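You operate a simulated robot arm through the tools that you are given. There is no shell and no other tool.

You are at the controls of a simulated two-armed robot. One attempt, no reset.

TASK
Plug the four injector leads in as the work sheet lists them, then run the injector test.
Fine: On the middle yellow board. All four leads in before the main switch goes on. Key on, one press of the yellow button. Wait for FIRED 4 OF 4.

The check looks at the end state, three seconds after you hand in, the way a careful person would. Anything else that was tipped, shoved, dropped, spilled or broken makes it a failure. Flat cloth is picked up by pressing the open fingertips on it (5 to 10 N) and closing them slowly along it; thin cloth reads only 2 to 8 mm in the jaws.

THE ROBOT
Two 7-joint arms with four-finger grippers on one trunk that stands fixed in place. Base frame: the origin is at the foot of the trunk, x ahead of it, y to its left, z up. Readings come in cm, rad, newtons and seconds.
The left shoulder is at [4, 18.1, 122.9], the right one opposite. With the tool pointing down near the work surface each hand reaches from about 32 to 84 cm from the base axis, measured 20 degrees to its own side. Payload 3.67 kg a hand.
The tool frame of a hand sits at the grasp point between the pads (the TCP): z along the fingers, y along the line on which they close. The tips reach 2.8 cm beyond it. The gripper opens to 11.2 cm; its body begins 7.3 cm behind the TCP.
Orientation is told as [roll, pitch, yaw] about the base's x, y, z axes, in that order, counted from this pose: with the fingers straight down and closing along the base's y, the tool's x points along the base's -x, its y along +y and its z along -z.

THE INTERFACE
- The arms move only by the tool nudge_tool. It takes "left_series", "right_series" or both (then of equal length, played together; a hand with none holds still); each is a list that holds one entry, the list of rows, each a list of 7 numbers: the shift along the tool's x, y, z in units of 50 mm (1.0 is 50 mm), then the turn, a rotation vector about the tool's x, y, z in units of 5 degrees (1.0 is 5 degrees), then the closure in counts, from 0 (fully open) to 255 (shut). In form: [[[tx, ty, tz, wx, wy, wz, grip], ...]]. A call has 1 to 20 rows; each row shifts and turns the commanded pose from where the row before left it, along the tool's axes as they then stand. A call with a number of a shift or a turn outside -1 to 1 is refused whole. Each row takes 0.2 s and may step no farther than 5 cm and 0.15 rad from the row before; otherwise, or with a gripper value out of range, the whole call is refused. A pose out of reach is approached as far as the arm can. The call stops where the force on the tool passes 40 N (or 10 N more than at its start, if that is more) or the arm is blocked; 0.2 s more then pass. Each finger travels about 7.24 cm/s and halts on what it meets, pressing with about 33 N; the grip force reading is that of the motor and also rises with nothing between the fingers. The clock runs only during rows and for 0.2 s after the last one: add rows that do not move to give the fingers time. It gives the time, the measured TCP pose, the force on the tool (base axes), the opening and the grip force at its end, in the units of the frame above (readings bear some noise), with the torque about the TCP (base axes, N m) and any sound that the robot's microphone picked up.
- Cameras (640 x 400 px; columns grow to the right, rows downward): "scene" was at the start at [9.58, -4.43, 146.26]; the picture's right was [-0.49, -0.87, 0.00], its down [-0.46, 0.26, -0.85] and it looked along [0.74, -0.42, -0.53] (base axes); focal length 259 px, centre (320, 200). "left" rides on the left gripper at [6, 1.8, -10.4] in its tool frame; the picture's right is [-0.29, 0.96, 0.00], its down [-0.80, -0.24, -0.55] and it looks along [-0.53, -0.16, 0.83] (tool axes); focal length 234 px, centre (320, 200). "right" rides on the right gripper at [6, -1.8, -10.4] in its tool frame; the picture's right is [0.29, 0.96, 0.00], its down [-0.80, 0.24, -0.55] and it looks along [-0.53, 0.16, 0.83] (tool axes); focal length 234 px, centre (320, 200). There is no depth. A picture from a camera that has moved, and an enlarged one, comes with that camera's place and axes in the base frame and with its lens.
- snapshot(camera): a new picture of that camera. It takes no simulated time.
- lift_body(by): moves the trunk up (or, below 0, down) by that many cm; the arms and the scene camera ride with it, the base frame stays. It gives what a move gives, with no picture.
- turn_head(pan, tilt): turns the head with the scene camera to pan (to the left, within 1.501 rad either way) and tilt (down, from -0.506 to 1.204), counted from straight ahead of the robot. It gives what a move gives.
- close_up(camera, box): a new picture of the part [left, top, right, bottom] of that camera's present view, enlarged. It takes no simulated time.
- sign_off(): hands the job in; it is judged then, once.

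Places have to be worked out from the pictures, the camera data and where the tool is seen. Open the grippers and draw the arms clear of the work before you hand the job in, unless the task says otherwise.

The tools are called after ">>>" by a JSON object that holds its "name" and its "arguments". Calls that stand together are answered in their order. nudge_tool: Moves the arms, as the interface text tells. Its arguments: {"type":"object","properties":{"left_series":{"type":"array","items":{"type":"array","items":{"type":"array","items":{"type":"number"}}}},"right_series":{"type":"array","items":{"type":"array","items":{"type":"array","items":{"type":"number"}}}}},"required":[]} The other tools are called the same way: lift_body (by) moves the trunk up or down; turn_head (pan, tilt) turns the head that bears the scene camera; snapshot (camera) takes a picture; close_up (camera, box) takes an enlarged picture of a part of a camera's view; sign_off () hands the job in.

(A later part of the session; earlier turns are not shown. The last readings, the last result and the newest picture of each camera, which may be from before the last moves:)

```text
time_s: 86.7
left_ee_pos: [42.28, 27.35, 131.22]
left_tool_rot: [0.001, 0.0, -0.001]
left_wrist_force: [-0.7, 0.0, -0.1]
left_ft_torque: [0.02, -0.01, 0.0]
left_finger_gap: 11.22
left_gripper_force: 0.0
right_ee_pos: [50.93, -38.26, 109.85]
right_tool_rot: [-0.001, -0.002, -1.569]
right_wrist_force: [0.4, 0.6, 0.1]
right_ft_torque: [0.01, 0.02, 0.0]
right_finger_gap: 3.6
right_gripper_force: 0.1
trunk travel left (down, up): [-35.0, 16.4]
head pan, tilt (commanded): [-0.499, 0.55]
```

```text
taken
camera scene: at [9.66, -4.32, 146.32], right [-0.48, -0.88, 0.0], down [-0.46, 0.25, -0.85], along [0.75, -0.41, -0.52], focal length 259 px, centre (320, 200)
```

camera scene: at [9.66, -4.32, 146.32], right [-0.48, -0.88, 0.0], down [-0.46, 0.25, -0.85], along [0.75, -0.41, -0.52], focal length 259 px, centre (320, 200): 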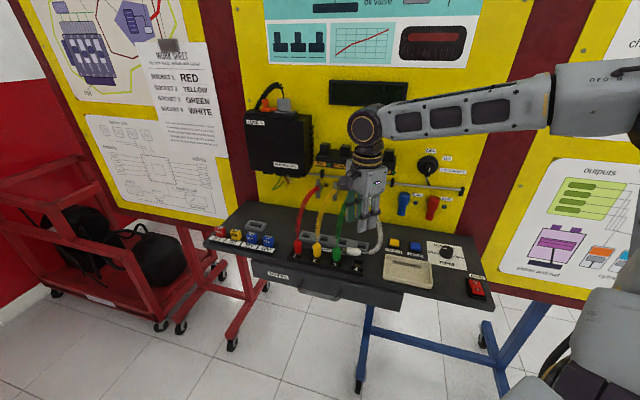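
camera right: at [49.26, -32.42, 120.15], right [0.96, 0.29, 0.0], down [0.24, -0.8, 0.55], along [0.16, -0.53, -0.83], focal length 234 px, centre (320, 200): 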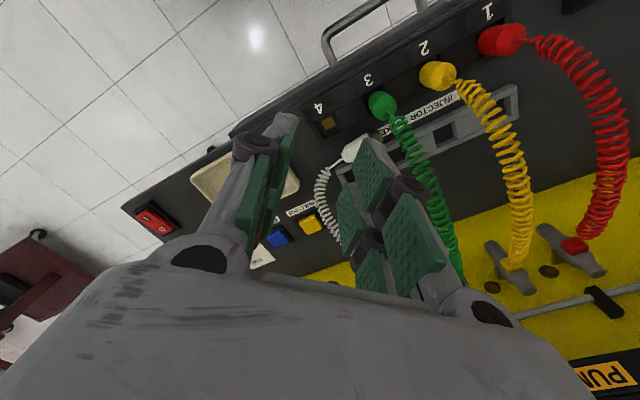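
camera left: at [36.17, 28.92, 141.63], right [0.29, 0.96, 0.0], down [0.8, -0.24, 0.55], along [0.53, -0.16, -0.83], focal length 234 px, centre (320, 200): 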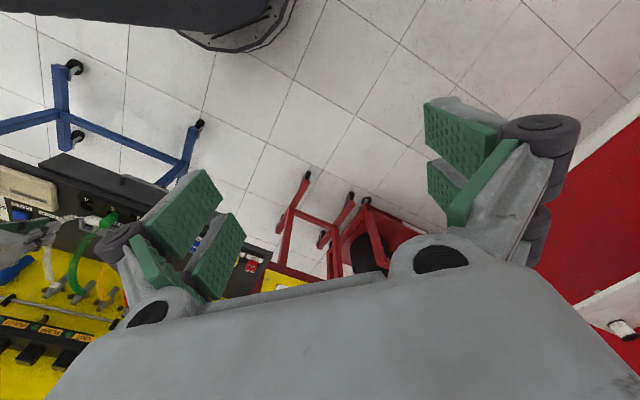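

Rotation works. I turn the remaining 45° so the fingers close front-to-back, and move over the white plug.

>>> {"name": "nudge_tool", "arguments": {"right_series": [[[0, 0, 0, 0, 0, 1, 173], [0, 0, 0, 0, 0, 1, 173], [0, 0, 0, 0, 0, 1, 173], [0, 0, 0, 0, 0, 1, 173], [0, 0, 0, 0, 0, 1, 173], [0, 0, 0, 0, 0, 1, 173], [0, 0, 0, 0, 0, 1, 173], [0, 0, 0, 0, 0, 1, 173], [0, 0, 0, 0, 0, 1, 173], [0.13, 0.29, 0, 0, 0, 0, 173], [0.13, 0.29, 0, 0, 0, 0, 173], [0, 0.29, 0, 0, 0, 0, 173], [0, 0.29, 0, 0, 0, 0, 173], [0, 0, 0, 0, 0, 0, 173]]]}}

>>> {"name": "snapshot", "arguments": {"camera": "right"}}

>>> {"name": "close_up", "arguments": {"camera": "scene", "box": [290, 160, 450, 290]}}

```text
time_s: 89.7
left_ee_pos: [42.16, 27.18, 131.38]
left_tool_rot: [0.0, 0.001, 0.0]
left_wrist_force: [0.5, -0.1, 0.9]
left_ft_torque: [-0.01, 0.0, 0.03]
left_finger_gap: 11.21
left_gripper_force: 0.1
right_ee_pos: [56.07, -41.4, 109.92]
right_tool_rot: [0.001, -0.001, -2.354]
right_wrist_force: [-0.7, -0.1, 0.1]
right_ft_torque: [0.03, -0.01, -0.02]
right_finger_gap: 3.61
right_gripper_force: 0.0
trunk travel left (down, up): [-35.0, 16.4]
head pan, tilt (commanded): [-0.499, 0.55]
```

```text
taken
camera right: at [59.06, -36.04, 120.22], right [0.88, -0.47, 0.0], down [-0.39, -0.73, 0.55], along [-0.26, -0.49, -0.83], focal length 234 px, centre (320, 200)
```

right: 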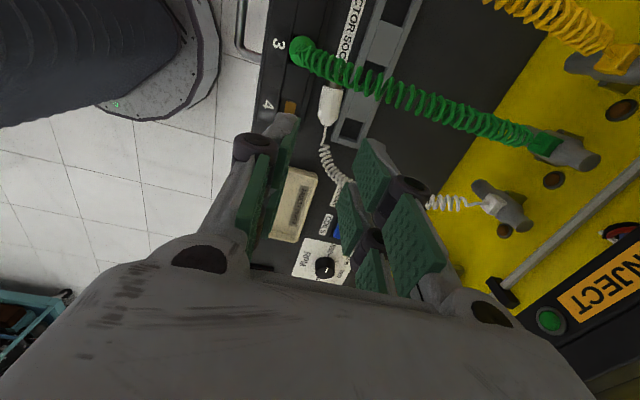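

```text
3.08 times, centred on (370, 225) of scene
camera zoom: at [9.63, -4.3, 146.32], right [-0.48, -0.88, 0.0], down [-0.46, 0.25, -0.85], along [0.75, -0.41, -0.52], focal length 797 px, centre (166, 123)
```

zoom: 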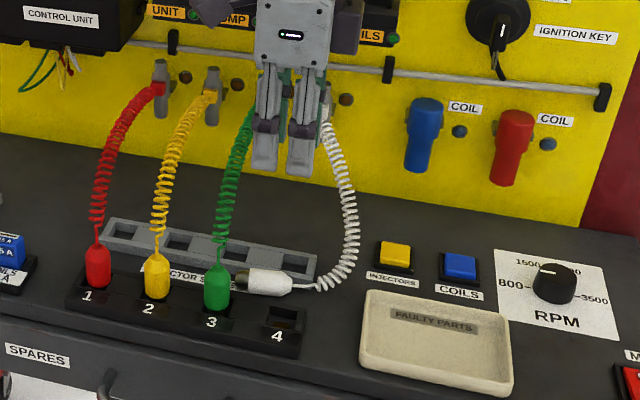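

I can see the plug lying parallel to the strip. I zoom in from above.

>>> {"name": "close_up", "arguments": {"camera": "right", "box": [250, 20, 410, 160]}}

>>> {"name": "close_up", "arguments": {"camera": "scene", "box": [335, 210, 395, 250]}}

```text
2.86 times, centred on (330, 90) of right
camera zoom: at [59.06, -36.04, 120.22], right [0.88, -0.47, 0.0], down [-0.39, -0.73, 0.55], along [-0.26, -0.49, -0.83], focal length 669 px, centre (291, 514)
```

zoom: 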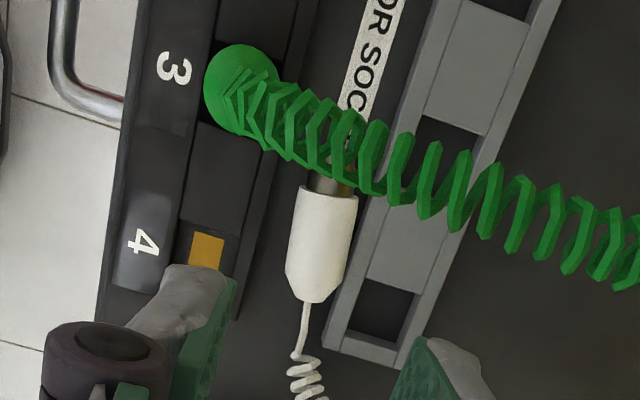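

```text
10.00 times, centred on (365, 230) of scene
camera zoom: at [9.63, -4.3, 146.32], right [-0.48, -0.88, 0.0], down [-0.46, 0.25, -0.85], along [0.75, -0.41, -0.52], focal length 2590 px, centre (-130, -100)
```

zoom: 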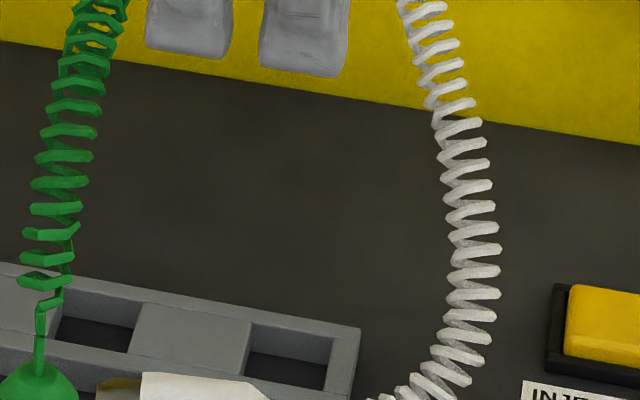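

From above: the plug's axis is at d≈70.0, r −8.5…−14, lying close against the holder; holder and strip tops are just at its mid-height. I move 1 cm back, 0.2 cm left and descend to tips at about z=95, then look.

>>> {"name": "nudge_tool", "arguments": {"right_series": [[[0.04, 0.2, 0.3, 0, 0, 0, 173], [0, 0, 0.6, 0, 0, 0, 173], [0, 0, 0.6, 0, 0, 0, 173], [0, 0, 0.6, 0, 0, 0, 173], [0, 0, 0.28, 0, 0, 0, 173], [0, 0, 0, 0, 0, 0, 173], [0, 0, 0, 0, 0, 0, 173]]]}}

>>> {"name": "snapshot", "arguments": {"camera": "right"}}

>>> {"name": "close_up", "arguments": {"camera": "right", "box": [220, 60, 420, 200]}}

>>> {"name": "close_up", "arguments": {"camera": "scene", "box": [310, 180, 410, 260]}}

```text
time_s: 91.3
left_ee_pos: [42.33, 27.31, 131.29]
left_tool_rot: [0.001, 0.0, 0.0]
left_wrist_force: [0.2, 0.3, -0.3]
left_ft_torque: [0.02, 0.01, -0.01]
left_finger_gap: 11.2
left_gripper_force: 0.0
right_ee_pos: [56.85, -41.92, 97.95]
right_tool_rot: [0.001, -0.001, -2.356]
right_wrist_force: [-0.4, 0.5, -0.7]
right_ft_torque: [0.0, 0.0, -0.01]
right_finger_gap: 3.6
right_gripper_force: 0.0
trunk travel left (down, up): [-35.0, 16.4]
head pan, tilt (commanded): [-0.499, 0.55]
```

```text
taken
camera right: at [59.92, -36.58, 108.24], right [0.88, -0.47, 0.0], down [-0.39, -0.73, 0.55], along [-0.26, -0.49, -0.83], focal length 234 px, centre (320, 200)
```

right: 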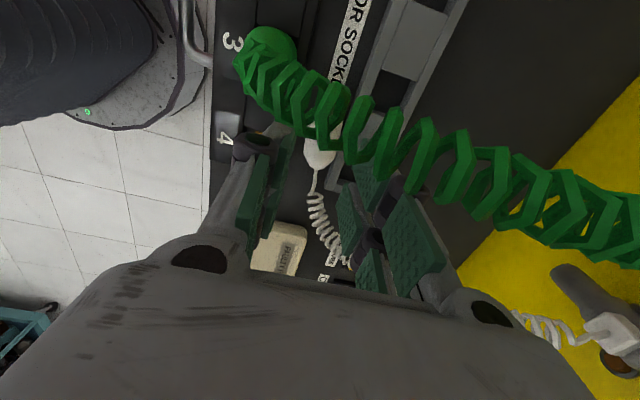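

```text
2.86 times, centred on (320, 130) of right
camera zoom: at [59.92, -36.58, 108.24], right [0.88, -0.47, 0.0], down [-0.39, -0.73, 0.55], along [-0.26, -0.49, -0.83], focal length 669 px, centre (320, 400)
```

zoom: 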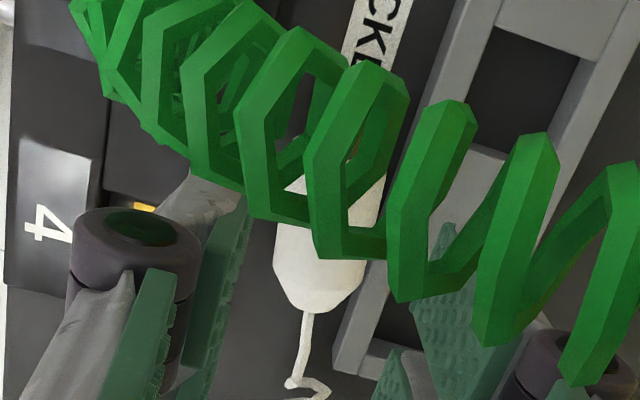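

```text
5.00 times, centred on (360, 220) of scene
camera zoom: at [9.68, -4.33, 146.32], right [-0.48, -0.88, 0.0], down [-0.46, 0.25, -0.85], along [0.75, -0.41, -0.52], focal length 1295 px, centre (120, 100)
```

zoom: 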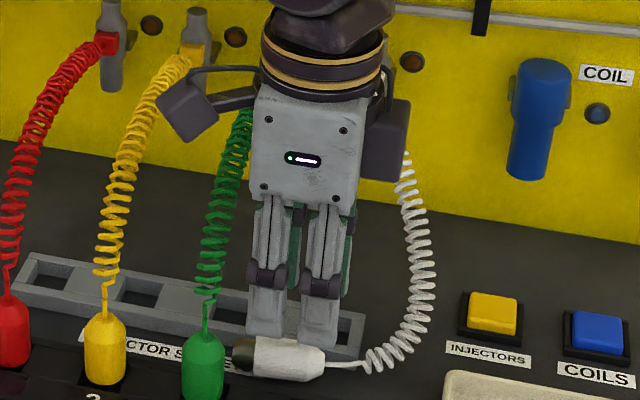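

The fingers straddle the plug's middle, centred within 0.1–0.2 cm in depth, and clear of the green cable. I lower 3 cm, then feel downward gently.

>>> {"name": "nudge_tool", "arguments": {"right_series": [[[0, 0, 0.2, 0, 0, 0, 173], [0, 0, 0.2, 0, 0, 0, 173], [0, 0, 0.2, 0, 0, 0, 173], [0, 0, 0, 0, 0, 0, 173]]]}}

>>> {"name": "nudge_tool", "arguments": {"right_series": [[[0, 0, 0.03, 0, 0, 0, 173], [0, 0, 0.03, 0, 0, 0, 173], [0, 0, 0, 0, 0, 0, 173]]]}}

>>> {"name": "close_up", "arguments": {"camera": "scene", "box": [325, 210, 385, 250]}}

```text
time_s: 92.3
left_ee_pos: [42.39, 27.28, 131.12]
left_tool_rot: [0.0, 0.001, 0.0]
left_wrist_force: [0.9, -0.1, -0.1]
left_ft_torque: [0.01, -0.05, 0.01]
left_finger_gap: 11.2
left_gripper_force: 0.1
right_ee_pos: [57.02, -41.96, 94.86]
right_tool_rot: [0.0, 0.001, -2.354]
right_wrist_force: [-0.1, -0.2, -0.3]
right_ft_torque: [-0.01, 0.0, -0.02]
right_finger_gap: 3.58
right_gripper_force: 0.0
trunk travel left (down, up): [-35.0, 16.4]
head pan, tilt (commanded): [-0.499, 0.55]
```

```text
time_s: 93.1
left_ee_pos: [42.16, 27.17, 131.26]
left_tool_rot: [0.001, -0.001, -0.001]
left_wrist_force: [0.2, 0.0, 0.1]
left_ft_torque: [-0.04, -0.01, -0.02]
left_finger_gap: 11.19
left_gripper_force: 0.1
right_ee_pos: [56.89, -41.97, 94.63]
right_tool_rot: [0.0, 0.001, -2.354]
right_wrist_force: [-0.3, -0.3, -0.8]
right_ft_torque: [0.0, -0.01, 0.02]
right_finger_gap: 3.59
right_gripper_force: 0.2
trunk travel left (down, up): [-35.0, 16.4]
head pan, tilt (commanded): [-0.499, 0.55]
```

```text
10.00 times, centred on (355, 230) of scene
camera zoom: at [9.66, -4.32, 146.32], right [-0.48, -0.88, 0.0], down [-0.46, 0.25, -0.85], along [0.75, -0.41, -0.52], focal length 2590 px, centre (-30, -100)
```

zoom: 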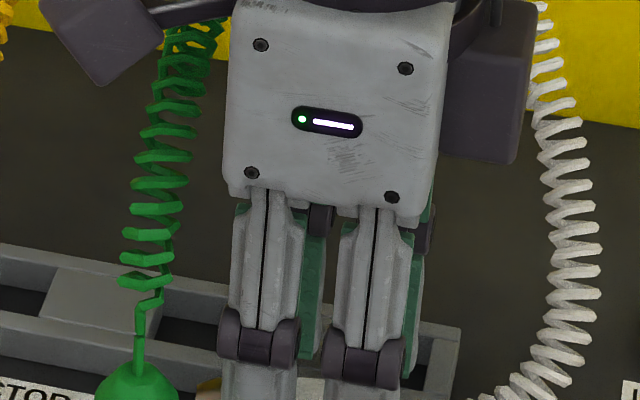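

>>> {"name": "nudge_tool", "arguments": {"right_series": [[[0, 0, 0.02, 0, 0, 0, 173], [0, 0, 0.02, 0, 0, 0, 173], [0, 0, 0, 0, 0, 0, 173]]]}}

>>> {"name": "close_up", "arguments": {"camera": "scene", "box": [335, 230, 395, 270]}}

>>> {"name": "close_up", "arguments": {"camera": "right", "box": [220, 60, 420, 200]}}

```text
time_s: 93.9
left_ee_pos: [42.24, 27.28, 131.2]
left_tool_rot: [-0.001, -0.001, 0.001]
left_wrist_force: [0.0, -0.2, -0.5]
left_ft_torque: [0.03, -0.02, -0.01]
left_finger_gap: 11.18
left_gripper_force: 0.0
right_ee_pos: [56.8, -41.89, 94.38]
right_tool_rot: [-0.001, 0.0, -2.357]
right_wrist_force: [0.1, -0.3, 0.4]
right_ft_torque: [0.03, 0.0, 0.0]
right_finger_gap: 3.59
right_gripper_force: 0.1
trunk travel left (down, up): [-35.0, 16.4]
head pan, tilt (commanded): [-0.499, 0.55]
```

```text
10.00 times, centred on (365, 250) of scene
camera zoom: at [9.66, -4.32, 146.32], right [-0.48, -0.88, 0.0], down [-0.46, 0.25, -0.85], along [0.75, -0.41, -0.52], focal length 2590 px, centre (-130, -300)
```

zoom: 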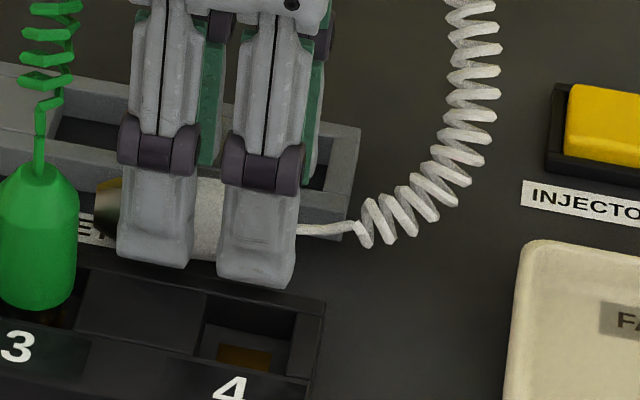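

```text
2.86 times, centred on (320, 130) of right
camera zoom: at [59.89, -36.6, 104.73], right [0.88, -0.47, 0.0], down [-0.39, -0.73, 0.55], along [-0.26, -0.49, -0.83], focal length 669 px, centre (320, 400)
```

zoom: 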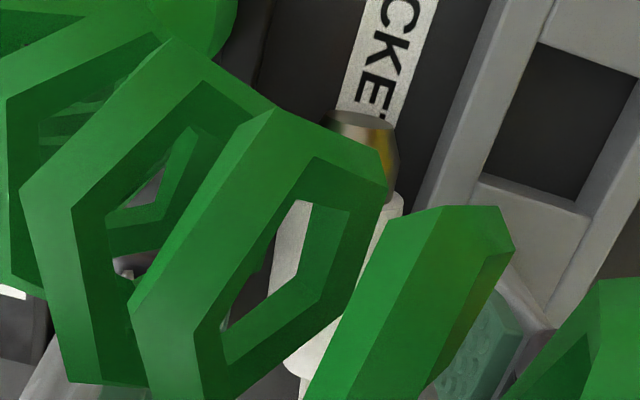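

No contact yet. I go 0.2 cm lower, then check force.

>>> {"name": "nudge_tool", "arguments": {"right_series": [[[0, 0, 0.02, 0, 0, 0, 173], [0, 0, 0.02, 0, 0, 0, 173], [0, 0, 0, 0, 0, 0, 173]]]}}

```text
time_s: 94.7
left_ee_pos: [42.22, 27.16, 131.23]
left_tool_rot: [-0.001, -0.001, -0.001]
left_wrist_force: [0.5, 0.7, -0.5]
left_ft_torque: [-0.01, 0.0, -0.01]
left_finger_gap: 11.2
left_gripper_force: 0.1
right_ee_pos: [56.86, -41.95, 94.27]
right_tool_rot: [-0.002, -0.001, -2.355]
right_wrist_force: [-0.2, 0.5, 0.1]
right_ft_torque: [-0.02, 0.02, -0.03]
right_finger_gap: 3.58
right_gripper_force: 0.0
trunk travel left (down, up): [-35.0, 16.4]
head pan, tilt (commanded): [-0.499, 0.55]
```

>>> {"name": "nudge_tool", "arguments": {"right_series": [[[0, 0, 0.02, 0, 0, 0, 173], [0, 0, 0.02, 0, 0, 0, 173], [0, 0, 0, 0, 0, 0, 173]]]}}

```text
time_s: 95.5
left_ee_pos: [42.22, 27.24, 131.11]
left_tool_rot: [0.0, 0.002, -0.001]
left_wrist_force: [-0.1, 0.0, -0.7]
left_ft_torque: [-0.01, -0.06, -0.01]
left_finger_gap: 11.21
left_gripper_force: 0.0
right_ee_pos: [56.81, -42.04, 94.0]
right_tool_rot: [0.001, -0.001, -2.356]
right_wrist_force: [0.0, -0.4, 0.1]
right_ft_torque: [-0.01, 0.03, 0.02]
right_finger_gap: 3.61
right_gripper_force: 0.1
trunk travel left (down, up): [-35.0, 16.4]
head pan, tilt (commanded): [-0.499, 0.55]
```

Still free. I continue downward in 0.1 cm rows until the first touch.

>>> {"name": "nudge_tool", "arguments": {"right_series": [[[0, 0, 0.02, 0, 0, 0, 173], [0, 0, 0.02, 0, 0, 0, 173], [0, 0, 0, 0, 0, 0, 173]]]}}

>>> {"name": "close_up", "arguments": {"camera": "scene", "box": [335, 230, 395, 270]}}

```text
time_s: 96.3
left_ee_pos: [42.09, 27.35, 131.37]
left_tool_rot: [-0.002, 0.0, -0.001]
left_wrist_force: [1.0, 0.8, 0.2]
left_ft_torque: [0.02, -0.03, -0.03]
left_finger_gap: 11.19
left_gripper_force: 0.0
right_ee_pos: [56.76, -42.01, 94.03]
right_tool_rot: [0.001, 0.002, -2.357]
right_wrist_force: [-0.9, -3.0, 13.1]
right_ft_torque: [0.15, 0.27, 0.06]
right_finger_gap: 3.65
right_gripper_force: 0.1
trunk travel left (down, up): [-35.0, 16.4]
head pan, tilt (commanded): [-0.499, 0.55]
```

```text
10.00 times, centred on (365, 250) of scene
camera zoom: at [9.5, -4.26, 146.34], right [-0.48, -0.88, 0.0], down [-0.46, 0.25, -0.85], along [0.75, -0.41, -0.52], focal length 2590 px, centre (-130, -300)
```

zoom: 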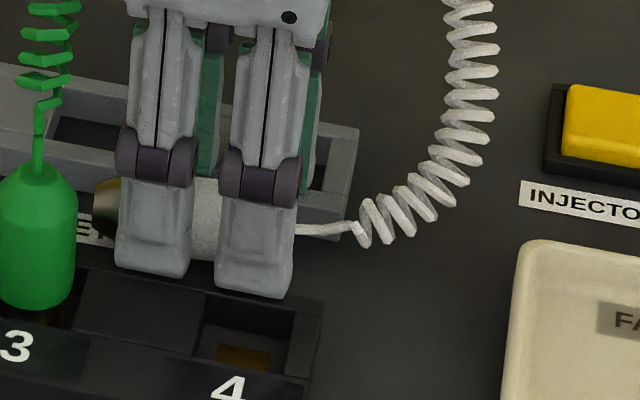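

First touch: front fingertips on the rear edge of the socket strip (13 N, torque points 2.6 cm to the front). I back off 0.1 cm and close slowly on the plug.

>>> {"name": "nudge_tool", "arguments": {"right_series": [[[0, 0, -0.024, 0, 0, 0, 173], [0, 0, 0, 0, 0, 0, 181], [0, 0, 0, 0, 0, 0, 188], [0, 0, 0, 0, 0, 0, 195], [0, 0, 0, 0, 0, 0, 202], [0, 0, 0, 0, 0, 0, 208], [0, 0, 0, 0, 0, 0, 214], [0, 0, 0, 0, 0, 0, 220], [0, 0, 0, 0, 0, 0, 230], [0, 0, 0, 0, 0, 0, 230]]]}}

>>> {"name": "close_up", "arguments": {"camera": "scene", "box": [335, 230, 395, 270]}}

>>> {"name": "close_up", "arguments": {"camera": "right", "box": [220, 60, 420, 200]}}

```text
time_s: 98.5
left_ee_pos: [42.2, 27.26, 131.24]
left_tool_rot: [0.0, 0.001, 0.0]
left_wrist_force: [0.2, 0.8, 0.5]
left_ft_torque: [-0.01, -0.01, -0.02]
left_finger_gap: 11.21
left_gripper_force: 0.1
right_ee_pos: [56.87, -42.03, 93.97]
right_tool_rot: [0.002, 0.002, -2.354]
right_wrist_force: [5.1, -3.0, 10.5]
right_ft_torque: [-0.27, -0.25, -0.01]
right_finger_gap: 2.31
right_gripper_force: 33.3
trunk travel left (down, up): [-35.0, 16.4]
head pan, tilt (commanded): [-0.499, 0.55]
```

```text
10.00 times, centred on (365, 250) of scene
camera zoom: at [9.63, -4.3, 146.32], right [-0.48, -0.88, 0.0], down [-0.46, 0.25, -0.85], along [0.75, -0.41, -0.52], focal length 2590 px, centre (-130, -300)
```

zoom: 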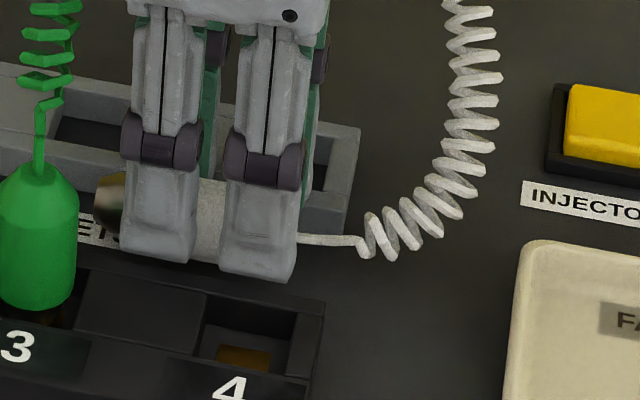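

```text
2.86 times, centred on (320, 130) of right
camera zoom: at [59.92, -36.61, 104.32], right [0.88, -0.47, 0.0], down [-0.39, -0.73, 0.55], along [-0.26, -0.49, -0.83], focal length 669 px, centre (320, 400)
```

zoom: 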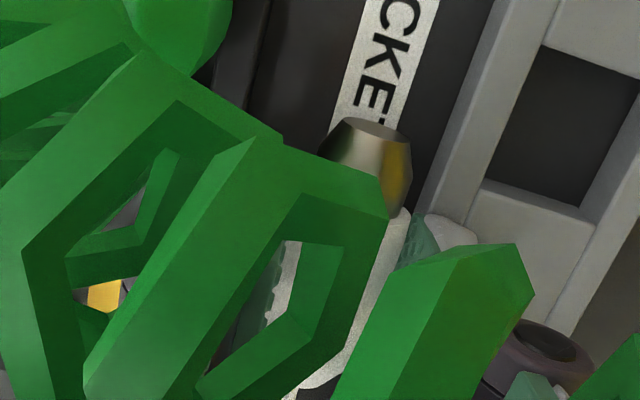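

Gripped at full 2.31 cm width, so the pads reach its widest part. I lift slowly 1.5 cm and check that it stays.

>>> {"name": "nudge_tool", "arguments": {"right_series": [[[0, 0, -0.04, 0, 0, 0, 235], [0, 0, -0.06, 0, 0, 0, 235], [0, 0, -0.1, 0, 0, 0, 235], [0, 0, -0.1, 0, 0, 0, 235], [0, 0, 0, 0, 0, 0, 235]]]}}

>>> {"name": "close_up", "arguments": {"camera": "scene", "box": [325, 210, 405, 265]}}

>>> {"name": "snapshot", "arguments": {"camera": "right"}}

```text
time_s: 99.7
left_ee_pos: [42.27, 27.35, 131.28]
left_tool_rot: [-0.001, 0.0, 0.001]
left_wrist_force: [0.1, -0.2, -0.5]
left_ft_torque: [-0.01, 0.01, -0.03]
left_finger_gap: 11.21
left_gripper_force: 0.1
right_ee_pos: [56.84, -42.02, 95.48]
right_tool_rot: [-0.001, -0.001, -2.354]
right_wrist_force: [0.1, -0.5, -1.2]
right_ft_torque: [-0.01, 0.0, 0.02]
right_finger_gap: 2.31
right_gripper_force: 33.2
trunk travel left (down, up): [-35.0, 16.4]
head pan, tilt (commanded): [-0.499, 0.55]
```

```text
7.27 times, centred on (365, 238) of scene
camera zoom: at [9.67, -4.32, 146.32], right [-0.48, -0.88, 0.0], down [-0.46, 0.25, -0.85], along [0.75, -0.41, -0.52], focal length 1884 px, centre (-7, -73)
```

zoom: 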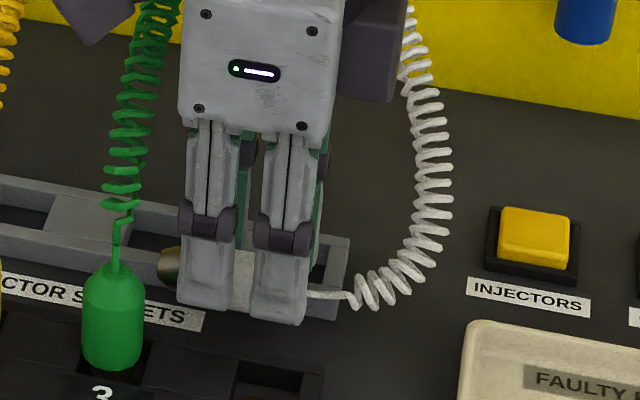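

```text
taken
camera right: at [59.89, -36.6, 105.76], right [0.88, -0.47, 0.0], down [-0.39, -0.73, 0.55], along [-0.26, -0.49, -0.83], focal length 234 px, centre (320, 200)
```

right: 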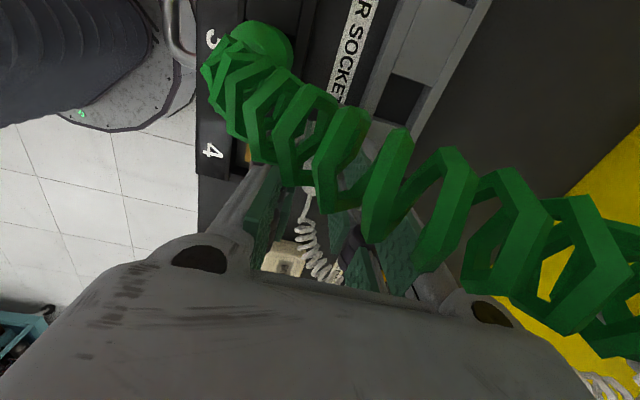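

The plug is held firmly (2.31 cm, 33 N). I lift to z≈107, move 6.8 cm right and 3.1 cm back over the free patch of ledge, then turn the hand back 90° so the foot points to the front.

>>> {"name": "nudge_tool", "arguments": {"right_series": [[[0, 0, -0.3, 0, 0, 0, 235], [0, 0, -0.5, 0, 0, 0, 235], [0, 0, -0.5, 0, 0, 0, 235], [0, 0, -0.5, 0, 0, 0, 235], [0, 0, -0.5, 0, 0, 0, 235], [-0.34, 0.155, 0, 0, 0, 0, 235], [-0.34, 0.155, 0, 0, 0, 0, 235], [-0.34, 0.155, 0, 0, 0, 0, 235], [-0.34, 0.155, 0, 0, 0, 0, 235], [0, 0, 0, 0, 0, 0, 235]]]}}

>>> {"name": "snapshot", "arguments": {"camera": "right"}}

>>> {"name": "close_up", "arguments": {"camera": "scene", "box": [310, 160, 430, 260]}}

```text
time_s: 101.9
left_ee_pos: [42.1, 27.29, 131.29]
left_tool_rot: [0.0, -0.002, -0.001]
left_wrist_force: [-0.3, 0.0, 0.2]
left_ft_torque: [-0.02, 0.0, 0.01]
left_finger_gap: 11.23
left_gripper_force: 0.1
right_ee_pos: [54.23, -49.06, 106.98]
right_tool_rot: [0.001, 0.001, -2.355]
right_wrist_force: [0.5, 0.3, -0.2]
right_ft_torque: [-0.02, 0.04, -0.03]
right_finger_gap: 2.28
right_gripper_force: 33.4
trunk travel left (down, up): [-35.0, 16.4]
head pan, tilt (commanded): [-0.499, 0.55]
```

```text
taken
camera right: at [57.28, -43.61, 117.18], right [0.88, -0.47, 0.0], down [-0.39, -0.73, 0.55], along [-0.26, -0.49, -0.83], focal length 234 px, centre (320, 200)
```

right: 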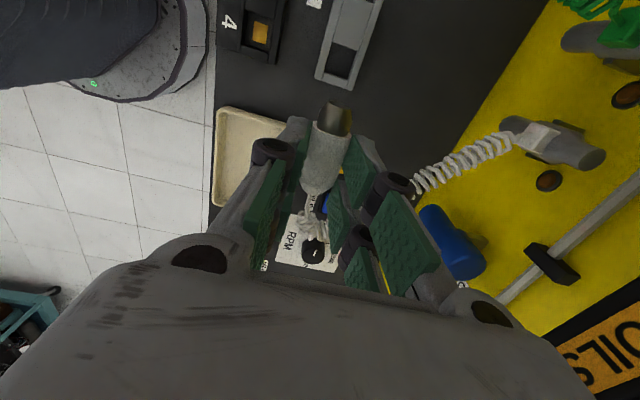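

```text
4.00 times, centred on (370, 210) of scene
camera zoom: at [9.69, -4.27, 146.32], right [-0.48, -0.88, 0.0], down [-0.46, 0.25, -0.85], along [0.75, -0.41, -0.52], focal length 1036 px, centre (120, 160)
```

zoom: 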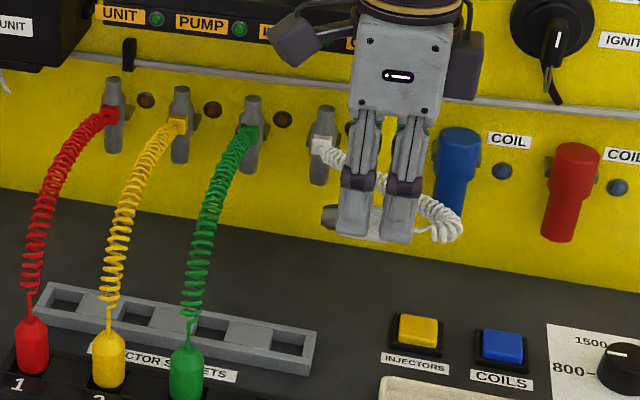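

Clear view: the plug is held crosswise, foot to the left. I rotate the hand 90° back (yaw −45°).

>>> {"name": "nudge_tool", "arguments": {"right_series": [[[0, 0, 0, 0, 0, -1, 235], [0, 0, 0, 0, 0, -1, 235], [0, 0, 0, 0, 0, -1, 235], [0, 0, 0, 0, 0, -1, 235], [0, 0, 0, 0, 0, -1, 235], [0, 0, 0, 0, 0, -1, 235], [0, 0, 0, 0, 0, -1, 235], [0, 0, 0, 0, 0, -1, 235], [0, 0, 0, 0, 0, -1, 235], [0, 0, 0, 0, 0, -1, 235], [0, 0, 0, 0, 0, -1, 235], [0, 0, 0, 0, 0, -1, 235], [0, 0, 0, 0, 0, -1, 235], [0, 0, 0, 0, 0, -1, 235], [0, 0, 0, 0, 0, -1, 235], [0, 0, 0, 0, 0, -1, 235], [0, 0, 0, 0, 0, -1, 235], [0, 0, 0, 0, 0, -1, 235], [0, 0, 0, 0, 0, 0, 235]]]}}

>>> {"name": "snapshot", "arguments": {"camera": "right"}}

>>> {"name": "close_up", "arguments": {"camera": "scene", "box": [310, 160, 430, 260]}}

```text
time_s: 105.9
left_ee_pos: [42.12, 27.26, 131.22]
left_tool_rot: [0.0, -0.002, 0.0]
left_wrist_force: [-0.1, 0.3, 0.0]
left_ft_torque: [-0.05, -0.04, 0.0]
left_finger_gap: 11.2
left_gripper_force: 0.1
right_ee_pos: [54.2, -49.02, 106.99]
right_tool_rot: [-0.001, 0.002, -0.783]
right_wrist_force: [0.1, -0.9, -0.7]
right_ft_torque: [-0.03, -0.01, 0.0]
right_finger_gap: 2.26
right_gripper_force: 32.7
trunk travel left (down, up): [-35.0, 16.4]
head pan, tilt (commanded): [-0.499, 0.55]
```

```text
taken
camera right: at [48.81, -46.2, 117.24], right [0.47, 0.88, 0.0], down [0.73, -0.39, 0.55], along [0.49, -0.26, -0.83], focal length 234 px, centre (320, 200)
```

right: 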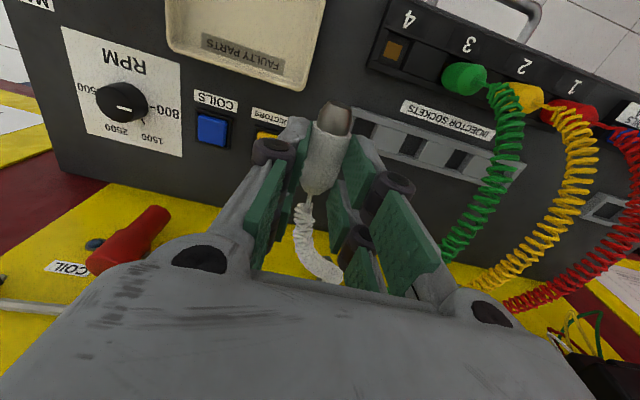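

```text
4.00 times, centred on (370, 210) of scene
camera zoom: at [9.66, -4.33, 146.32], right [-0.48, -0.88, 0.0], down [-0.46, 0.25, -0.85], along [0.75, -0.41, -0.52], focal length 1036 px, centre (120, 160)
```

zoom: 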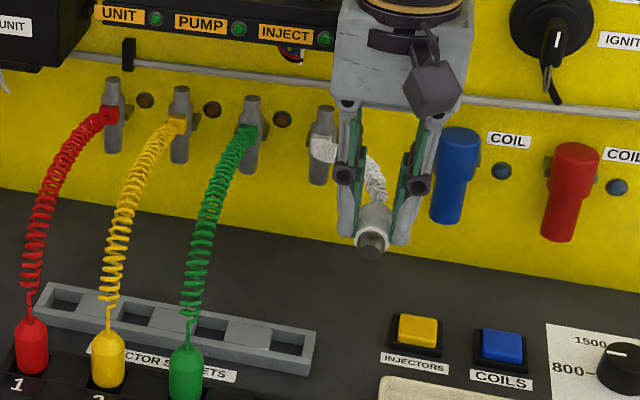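

Now the foot points to the front. I zoom in to verify the free patch below.

>>> {"name": "close_up", "arguments": {"camera": "right", "box": [200, 50, 440, 200]}}

```text
2.67 times, centred on (320, 125) of right
camera zoom: at [48.81, -46.2, 117.24], right [0.47, 0.88, 0.0], down [0.73, -0.39, 0.55], along [0.49, -0.26, -0.83], focal length 624 px, centre (320, 400)
```

zoom: 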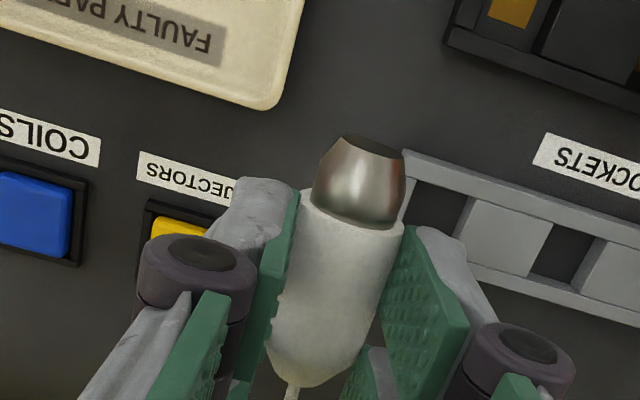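

The free patch lies between the holder end (r≈-6.7), tray corner (r≈-1.3, d<71.2) and button base. I shift 0.9 cm back, 0.25 cm left and lower to just above the surface.

>>> {"name": "nudge_tool", "arguments": {"right_series": [[[-0.18, 0.05, 0, 0, 0, 0, 235], [0, 0, 0.5, 0, 0, 0, 235], [0, 0, 0.5, 0, 0, 0, 235], [0, 0, 0.5, 0, 0, 0, 235], [0, 0, 0.5, 0, 0, 0, 235], [0, 0, 0.3, 0, 0, 0, 235], [0, 0, 0.1, 0, 0, 0, 235], [0, 0, 0, 0, 0, 0, 235]]]}}

>>> {"name": "close_up", "arguments": {"camera": "right", "box": [200, 50, 440, 200]}}

>>> {"name": "close_up", "arguments": {"camera": "scene", "box": [330, 180, 430, 260]}}

```text
time_s: 107.7
left_ee_pos: [42.31, 27.22, 131.27]
left_tool_rot: [0.0, 0.002, 0.001]
left_wrist_force: [-0.4, 0.2, -0.3]
left_ft_torque: [0.01, 0.0, 0.0]
left_finger_gap: 11.22
left_gripper_force: 0.1
right_ee_pos: [55.23, -49.42, 94.98]
right_tool_rot: [0.0, -0.001, -0.784]
right_wrist_force: [-0.5, -0.5, -0.1]
right_ft_torque: [0.01, 0.03, 0.0]
right_finger_gap: 2.23
right_gripper_force: 33.0
trunk travel left (down, up): [-35.0, 16.4]
head pan, tilt (commanded): [-0.499, 0.55]
```

```text
2.67 times, centred on (320, 125) of right
camera zoom: at [49.58, -46.64, 105.24], right [0.47, 0.88, 0.0], down [0.73, -0.39, 0.55], along [0.49, -0.26, -0.83], focal length 624 px, centre (320, 400)
```

zoom: 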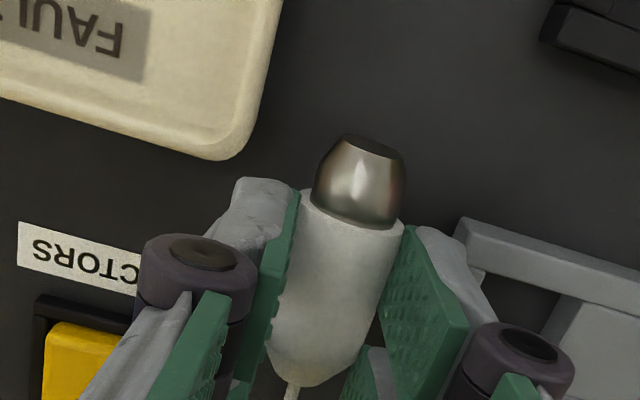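

```text
5.00 times, centred on (380, 220) of scene
camera zoom: at [9.66, -4.33, 146.32], right [-0.48, -0.88, 0.0], down [-0.46, 0.25, -0.85], along [0.75, -0.41, -0.52], focal length 1295 px, centre (20, 100)
```

zoom: 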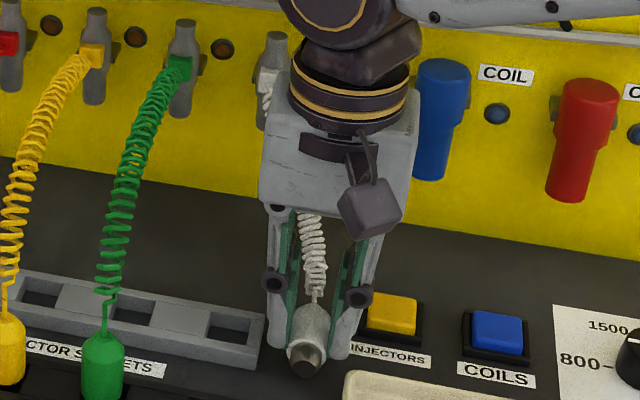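

Close above the ledge. I shift 0.2 cm right and lower in small steps until the plug touches.

>>> {"name": "nudge_tool", "arguments": {"right_series": [[[0, -0.04, 0.05, 0, 0, 0, 235], [0, 0, 0.05, 0, 0, 0, 235], [0, 0, 0.04, 0, 0, 0, 235], [0, 0, 0, 0, 0, 0, 235]]]}}

```text
time_s: 108.7
left_ee_pos: [42.16, 27.27, 131.33]
left_tool_rot: [0.001, -0.001, 0.0]
left_wrist_force: [0.2, -0.5, 0.2]
left_ft_torque: [-0.03, 0.0, 0.0]
left_finger_gap: 11.22
left_gripper_force: 0.0
right_ee_pos: [54.84, -49.65, 94.41]
right_tool_rot: [0.0, 0.001, -0.784]
right_wrist_force: [0.3, -0.1, 1.3]
right_ft_torque: [0.03, 0.02, -0.03]
right_finger_gap: 2.25
right_gripper_force: 33.6
trunk travel left (down, up): [-35.0, 16.4]
head pan, tilt (commanded): [-0.499, 0.55]
```

>>> {"name": "nudge_tool", "arguments": {"right_series": [[[0, 0, 0.02, 0, 0, 0, 235], [0, 0, 0.02, 0, 0, 0, 235], [0, 0, 0, 0, 0, 0, 235]]]}}

```text
time_s: 109.5
left_ee_pos: [42.22, 27.32, 131.22]
left_tool_rot: [0.0, 0.0, -0.001]
left_wrist_force: [0.2, 0.1, -0.5]
left_ft_torque: [0.0, -0.02, -0.01]
left_finger_gap: 11.22
left_gripper_force: 0.0
right_ee_pos: [54.9, -49.66, 94.11]
right_tool_rot: [-0.001, -0.001, -0.785]
right_wrist_force: [2.7, 2.8, 4.7]
right_ft_torque: [0.07, 0.12, -0.08]
right_finger_gap: 2.23
right_gripper_force: 33.0
trunk travel left (down, up): [-35.0, 16.4]
head pan, tilt (commanded): [-0.499, 0.55]
```

A slight sideways force suggests the right front fingertip brushes the tray corner. I raise 0.15, shift 0.15 cm left and 0.5 cm back, then lower again.

>>> {"name": "nudge_tool", "arguments": {"right_series": [[[0, 0.015, -0.03, 0, 0, 0, 235], [-0.1, 0.015, 0, 0, 0, 0, 235], [0, 0, 0.03, 0, 0, 0, 235], [0, 0, 0, 0, 0, 0, 235]]]}}

>>> {"name": "close_up", "arguments": {"camera": "scene", "box": [340, 220, 400, 260]}}

>>> {"name": "close_up", "arguments": {"camera": "right", "box": [200, 50, 440, 200]}}

```text
time_s: 110.5
left_ee_pos: [42.22, 27.24, 131.37]
left_tool_rot: [0.0, 0.0, 0.0]
left_wrist_force: [-0.1, 0.1, 0.0]
left_ft_torque: [-0.02, -0.02, 0.01]
left_finger_gap: 11.19
left_gripper_force: 0.1
right_ee_pos: [55.33, -49.81, 94.17]
right_tool_rot: [0.0, 0.001, -0.785]
right_wrist_force: [-0.7, -1.0, 5.1]
right_ft_torque: [-0.05, 0.0, -0.01]
right_finger_gap: 2.23
right_gripper_force: 33.2
trunk travel left (down, up): [-35.0, 16.4]
head pan, tilt (commanded): [-0.499, 0.55]
```

```text
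10.00 times, centred on (370, 240) of scene
camera zoom: at [9.58, -4.31, 146.33], right [-0.48, -0.88, 0.0], down [-0.46, 0.25, -0.85], along [0.75, -0.41, -0.52], focal length 2590 px, centre (-180, -200)
```

zoom: 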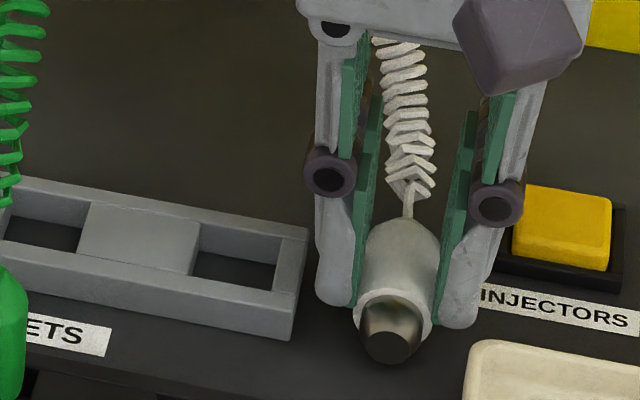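

```text
2.67 times, centred on (320, 125) of right
camera zoom: at [49.87, -47.04, 104.43], right [0.47, 0.88, 0.0], down [0.73, -0.39, 0.55], along [0.49, -0.26, -0.83], focal length 624 px, centre (320, 400)
```

zoom: 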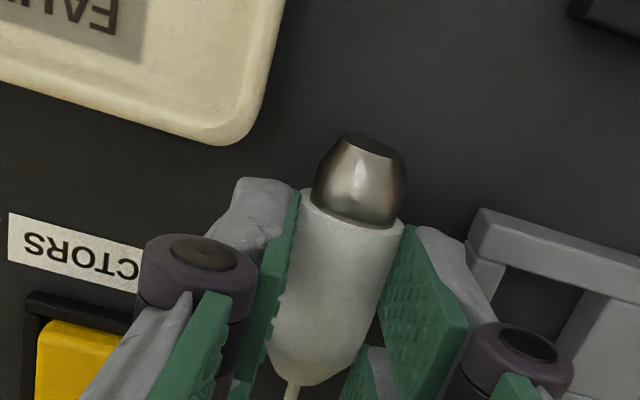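

The plug now rests on the ledge (5 N, no side force). I open a little (2.8 cm) to leave it lying there.

>>> {"name": "nudge_tool", "arguments": {"right_series": [[[0, 0, 0, 0, 0, 0, 202], [0, 0, 0, 0, 0, 0, 197], [0, 0, 0, 0, 0, 0, 191], [0, 0, 0, 0, 0, 0, 191]]]}}

>>> {"name": "close_up", "arguments": {"camera": "right", "box": [200, 50, 440, 200]}}

>>> {"name": "close_up", "arguments": {"camera": "scene", "box": [340, 220, 400, 260]}}

```text
time_s: 111.5
left_ee_pos: [42.21, 27.24, 131.32]
left_tool_rot: [-0.002, 0.0, 0.001]
left_wrist_force: [0.2, 0.0, 0.9]
left_ft_torque: [-0.01, -0.01, 0.02]
left_finger_gap: 11.2
left_gripper_force: 0.0
right_ee_pos: [55.44, -49.9, 94.04]
right_tool_rot: [-0.001, 0.0, -0.784]
right_wrist_force: [0.5, 0.1, 0.3]
right_ft_torque: [0.01, 0.0, 0.01]
right_finger_gap: 2.8
right_gripper_force: 0.0
trunk travel left (down, up): [-35.0, 16.4]
head pan, tilt (commanded): [-0.499, 0.55]
```

```text
2.67 times, centred on (320, 125) of right
camera zoom: at [49.94, -47.03, 104.38], right [0.47, 0.88, 0.0], down [0.73, -0.39, 0.55], along [0.49, -0.26, -0.83], focal length 624 px, centre (320, 400)
```

zoom: 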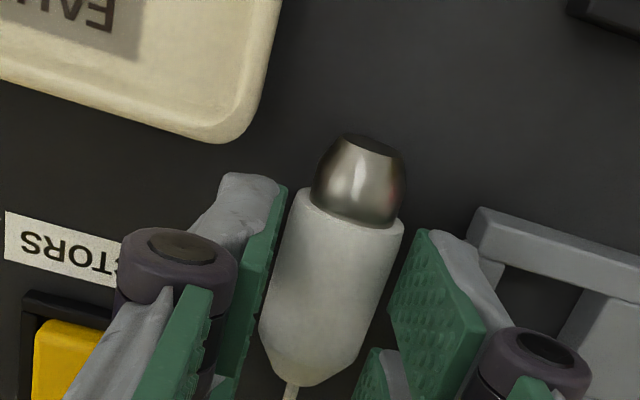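

```text
10.00 times, centred on (370, 240) of scene
camera zoom: at [9.66, -4.32, 146.32], right [-0.48, -0.88, 0.0], down [-0.46, 0.25, -0.85], along [0.75, -0.41, -0.52], focal length 2590 px, centre (-180, -200)
```

zoom: 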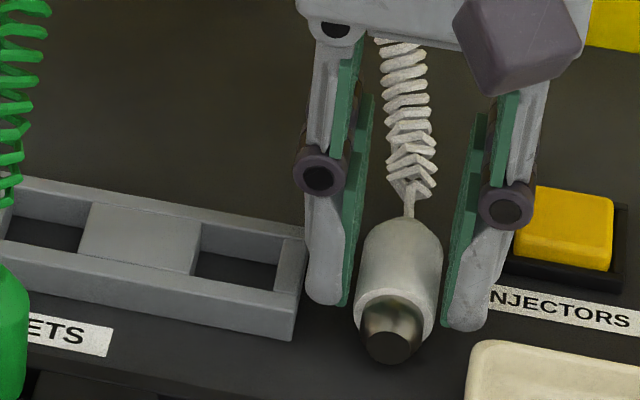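

It lies still between the fingers. I slide the hand 1.3 cm toward the wall (so the front finger pair holds the body near the cable end) and feel down to the ledge for a deeper grip.

>>> {"name": "nudge_tool", "arguments": {"right_series": [[[-0.13, 0, 0, 0, 0, 0, 191], [-0.13, 0, 0, 0, 0, 0, 191], [0, 0, 0.06, 0, 0, 0, 191], [0, 0, 0.04, 0, 0, 0, 191], [0, 0, 0, 0, 0, 0, 191]]]}}

>>> {"name": "close_up", "arguments": {"camera": "right", "box": [200, 50, 440, 200]}}

>>> {"name": "close_up", "arguments": {"camera": "scene", "box": [340, 220, 400, 260]}}

```text
time_s: 112.7
left_ee_pos: [42.2, 27.15, 131.23]
left_tool_rot: [0.0, -0.002, 0.0]
left_wrist_force: [0.4, 0.2, -0.2]
left_ft_torque: [-0.01, 0.0, -0.02]
left_finger_gap: 11.19
left_gripper_force: 0.0
right_ee_pos: [56.35, -50.78, 93.55]
right_tool_rot: [0.001, 0.0, -0.784]
right_wrist_force: [1.0, -0.7, 0.4]
right_ft_torque: [0.0, -0.01, 0.01]
right_finger_gap: 2.82
right_gripper_force: 0.1
trunk travel left (down, up): [-35.0, 16.4]
head pan, tilt (commanded): [-0.499, 0.55]
```

```text
2.67 times, centred on (320, 125) of right
camera zoom: at [50.87, -47.96, 103.87], right [0.47, 0.88, 0.0], down [0.73, -0.39, 0.55], along [0.49, -0.26, -0.83], focal length 624 px, centre (320, 400)
```

zoom: 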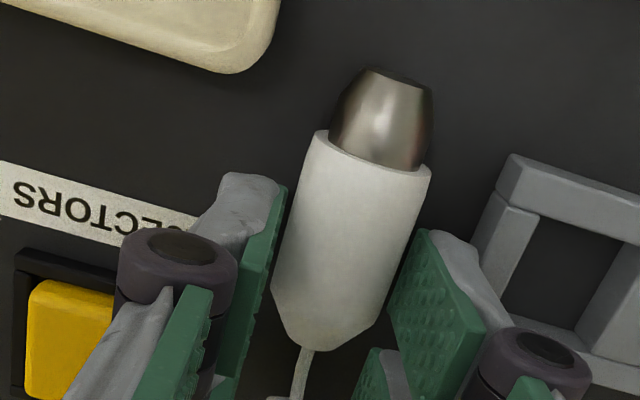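

```text
10.00 times, centred on (370, 240) of scene
camera zoom: at [9.66, -4.32, 146.32], right [-0.48, -0.88, 0.0], down [-0.46, 0.25, -0.85], along [0.75, -0.41, -0.52], focal length 2590 px, centre (-180, -200)
```

zoom: 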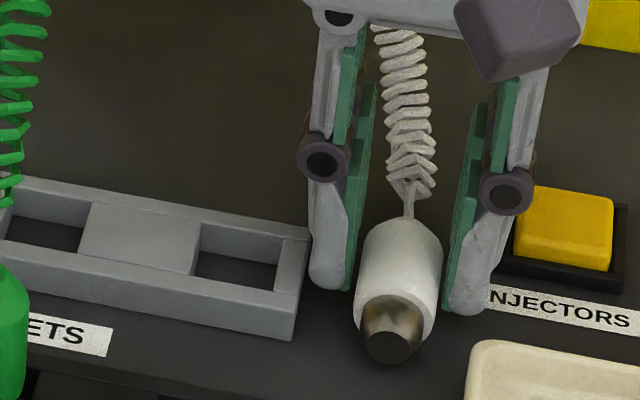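

>>> {"name": "nudge_tool", "arguments": {"right_series": [[[0, 0, 0.03, 0, 0, 0, 191], [0, 0, 0.03, 0, 0, 0, 191], [0, 0, 0, 0, 0, 0, 191]]]}}

```text
time_s: 113.5
left_ee_pos: [42.24, 27.26, 131.35]
left_tool_rot: [0.001, -0.001, -0.001]
left_wrist_force: [0.1, -0.1, -0.6]
left_ft_torque: [-0.02, -0.01, 0.01]
left_finger_gap: 11.18
left_gripper_force: 0.0
right_ee_pos: [56.29, -50.68, 93.25]
right_tool_rot: [0.0, 0.0, -0.787]
right_wrist_force: [-0.4, -1.0, -0.2]
right_ft_torque: [0.03, 0.0, 0.01]
right_finger_gap: 2.82
right_gripper_force: 0.1
trunk travel left (down, up): [-35.0, 16.4]
head pan, tilt (commanded): [-0.499, 0.55]
```

>>> {"name": "nudge_tool", "arguments": {"right_series": [[[0, 0, 0.02, 0, 0, 0, 191], [0, 0, 0.02, 0, 0, 0, 191], [0, 0, 0, 0, 0, 0, 191]]]}}

```text
time_s: 114.3
left_ee_pos: [42.28, 27.29, 131.21]
left_tool_rot: [0.0, -0.001, 0.0]
left_wrist_force: [0.0, 0.3, -0.3]
left_ft_torque: [-0.01, -0.01, 0.02]
left_finger_gap: 11.2
left_gripper_force: 0.0
right_ee_pos: [56.39, -50.72, 93.01]
right_tool_rot: [0.002, 0.001, -0.784]
right_wrist_force: [0.5, 0.0, 0.0]
right_ft_torque: [0.02, -0.02, -0.02]
right_finger_gap: 2.82
right_gripper_force: 0.0
trunk travel left (down, up): [-35.0, 16.4]
head pan, tilt (commanded): [-0.499, 0.55]
```

Deep enough (tips ~1 cm lower than before). I close the fingers on the plug.

>>> {"name": "nudge_tool", "arguments": {"right_series": [[[0, 0, 0, 0, 0, 0, 196], [0, 0, 0, 0, 0, 0, 200], [0, 0, 0, 0, 0, 0, 204], [0, 0, 0, 0, 0, 0, 208], [0, 0, 0, 0, 0, 0, 214], [0, 0, 0, 0, 0, 0, 225], [0, 0, 0, 0, 0, 0, 235], [0, 0, 0, 0, 0, 0, 240], [0, 0, 0, 0, 0, 0, 240]]]}}

>>> {"name": "nudge_tool", "arguments": {"right_series": [[[0, 0, -0.05, 0, 0, 0, 240], [0, 0, -0.1, 0, 0, 0, 240], [0, 0, -0.15, 0, 0, 0, 240], [0, 0, 0, 0, 0, 0, 240]]]}}

>>> {"name": "close_up", "arguments": {"camera": "right", "box": [200, 50, 440, 200]}}

>>> {"name": "close_up", "arguments": {"camera": "scene", "box": [330, 200, 410, 260]}}

```text
time_s: 116.3
left_ee_pos: [42.28, 27.23, 131.18]
left_tool_rot: [-0.001, 0.001, 0.0]
left_wrist_force: [0.5, 0.4, -0.5]
left_ft_torque: [-0.01, 0.01, 0.02]
left_finger_gap: 11.21
left_gripper_force: 0.0
right_ee_pos: [56.22, -50.86, 93.14]
right_tool_rot: [-0.001, -0.002, -0.784]
right_wrist_force: [0.9, 0.1, 0.5]
right_ft_torque: [0.0, 0.01, -0.01]
right_finger_gap: 2.31
right_gripper_force: 32.6
trunk travel left (down, up): [-35.0, 16.4]
head pan, tilt (commanded): [-0.499, 0.55]
```

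```text
time_s: 117.3
left_ee_pos: [42.12, 27.17, 131.22]
left_tool_rot: [-0.001, 0.0, 0.001]
left_wrist_force: [-0.9, 0.3, 0.1]
left_ft_torque: [0.03, -0.04, 0.0]
left_finger_gap: 11.2
left_gripper_force: 0.1
right_ee_pos: [56.19, -50.74, 94.61]
right_tool_rot: [-0.001, 0.0, -0.783]
right_wrist_force: [0.2, 0.0, -0.1]
right_ft_torque: [-0.01, 0.0, 0.01]
right_finger_gap: 2.29
right_gripper_force: 32.8
trunk travel left (down, up): [-35.0, 16.4]
head pan, tilt (commanded): [-0.499, 0.55]
```

```text
2.67 times, centred on (320, 125) of right
camera zoom: at [50.86, -47.96, 104.88], right [0.47, 0.88, 0.0], down [0.73, -0.39, 0.55], along [0.49, -0.26, -0.83], focal length 624 px, centre (320, 400)
```

zoom: 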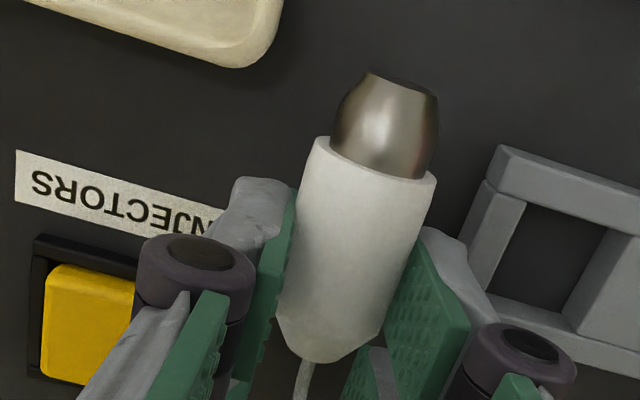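

```text
6.67 times, centred on (370, 230) of scene
camera zoom: at [9.67, -4.33, 146.32], right [-0.48, -0.88, 0.0], down [-0.46, 0.25, -0.85], along [0.75, -0.41, -0.52], focal length 1727 px, centre (-13, 0)
```

zoom: 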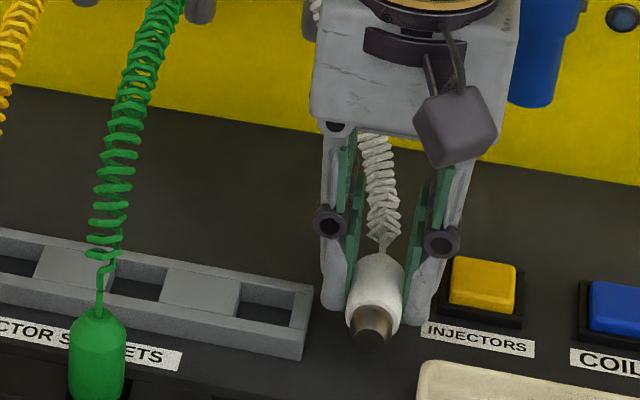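

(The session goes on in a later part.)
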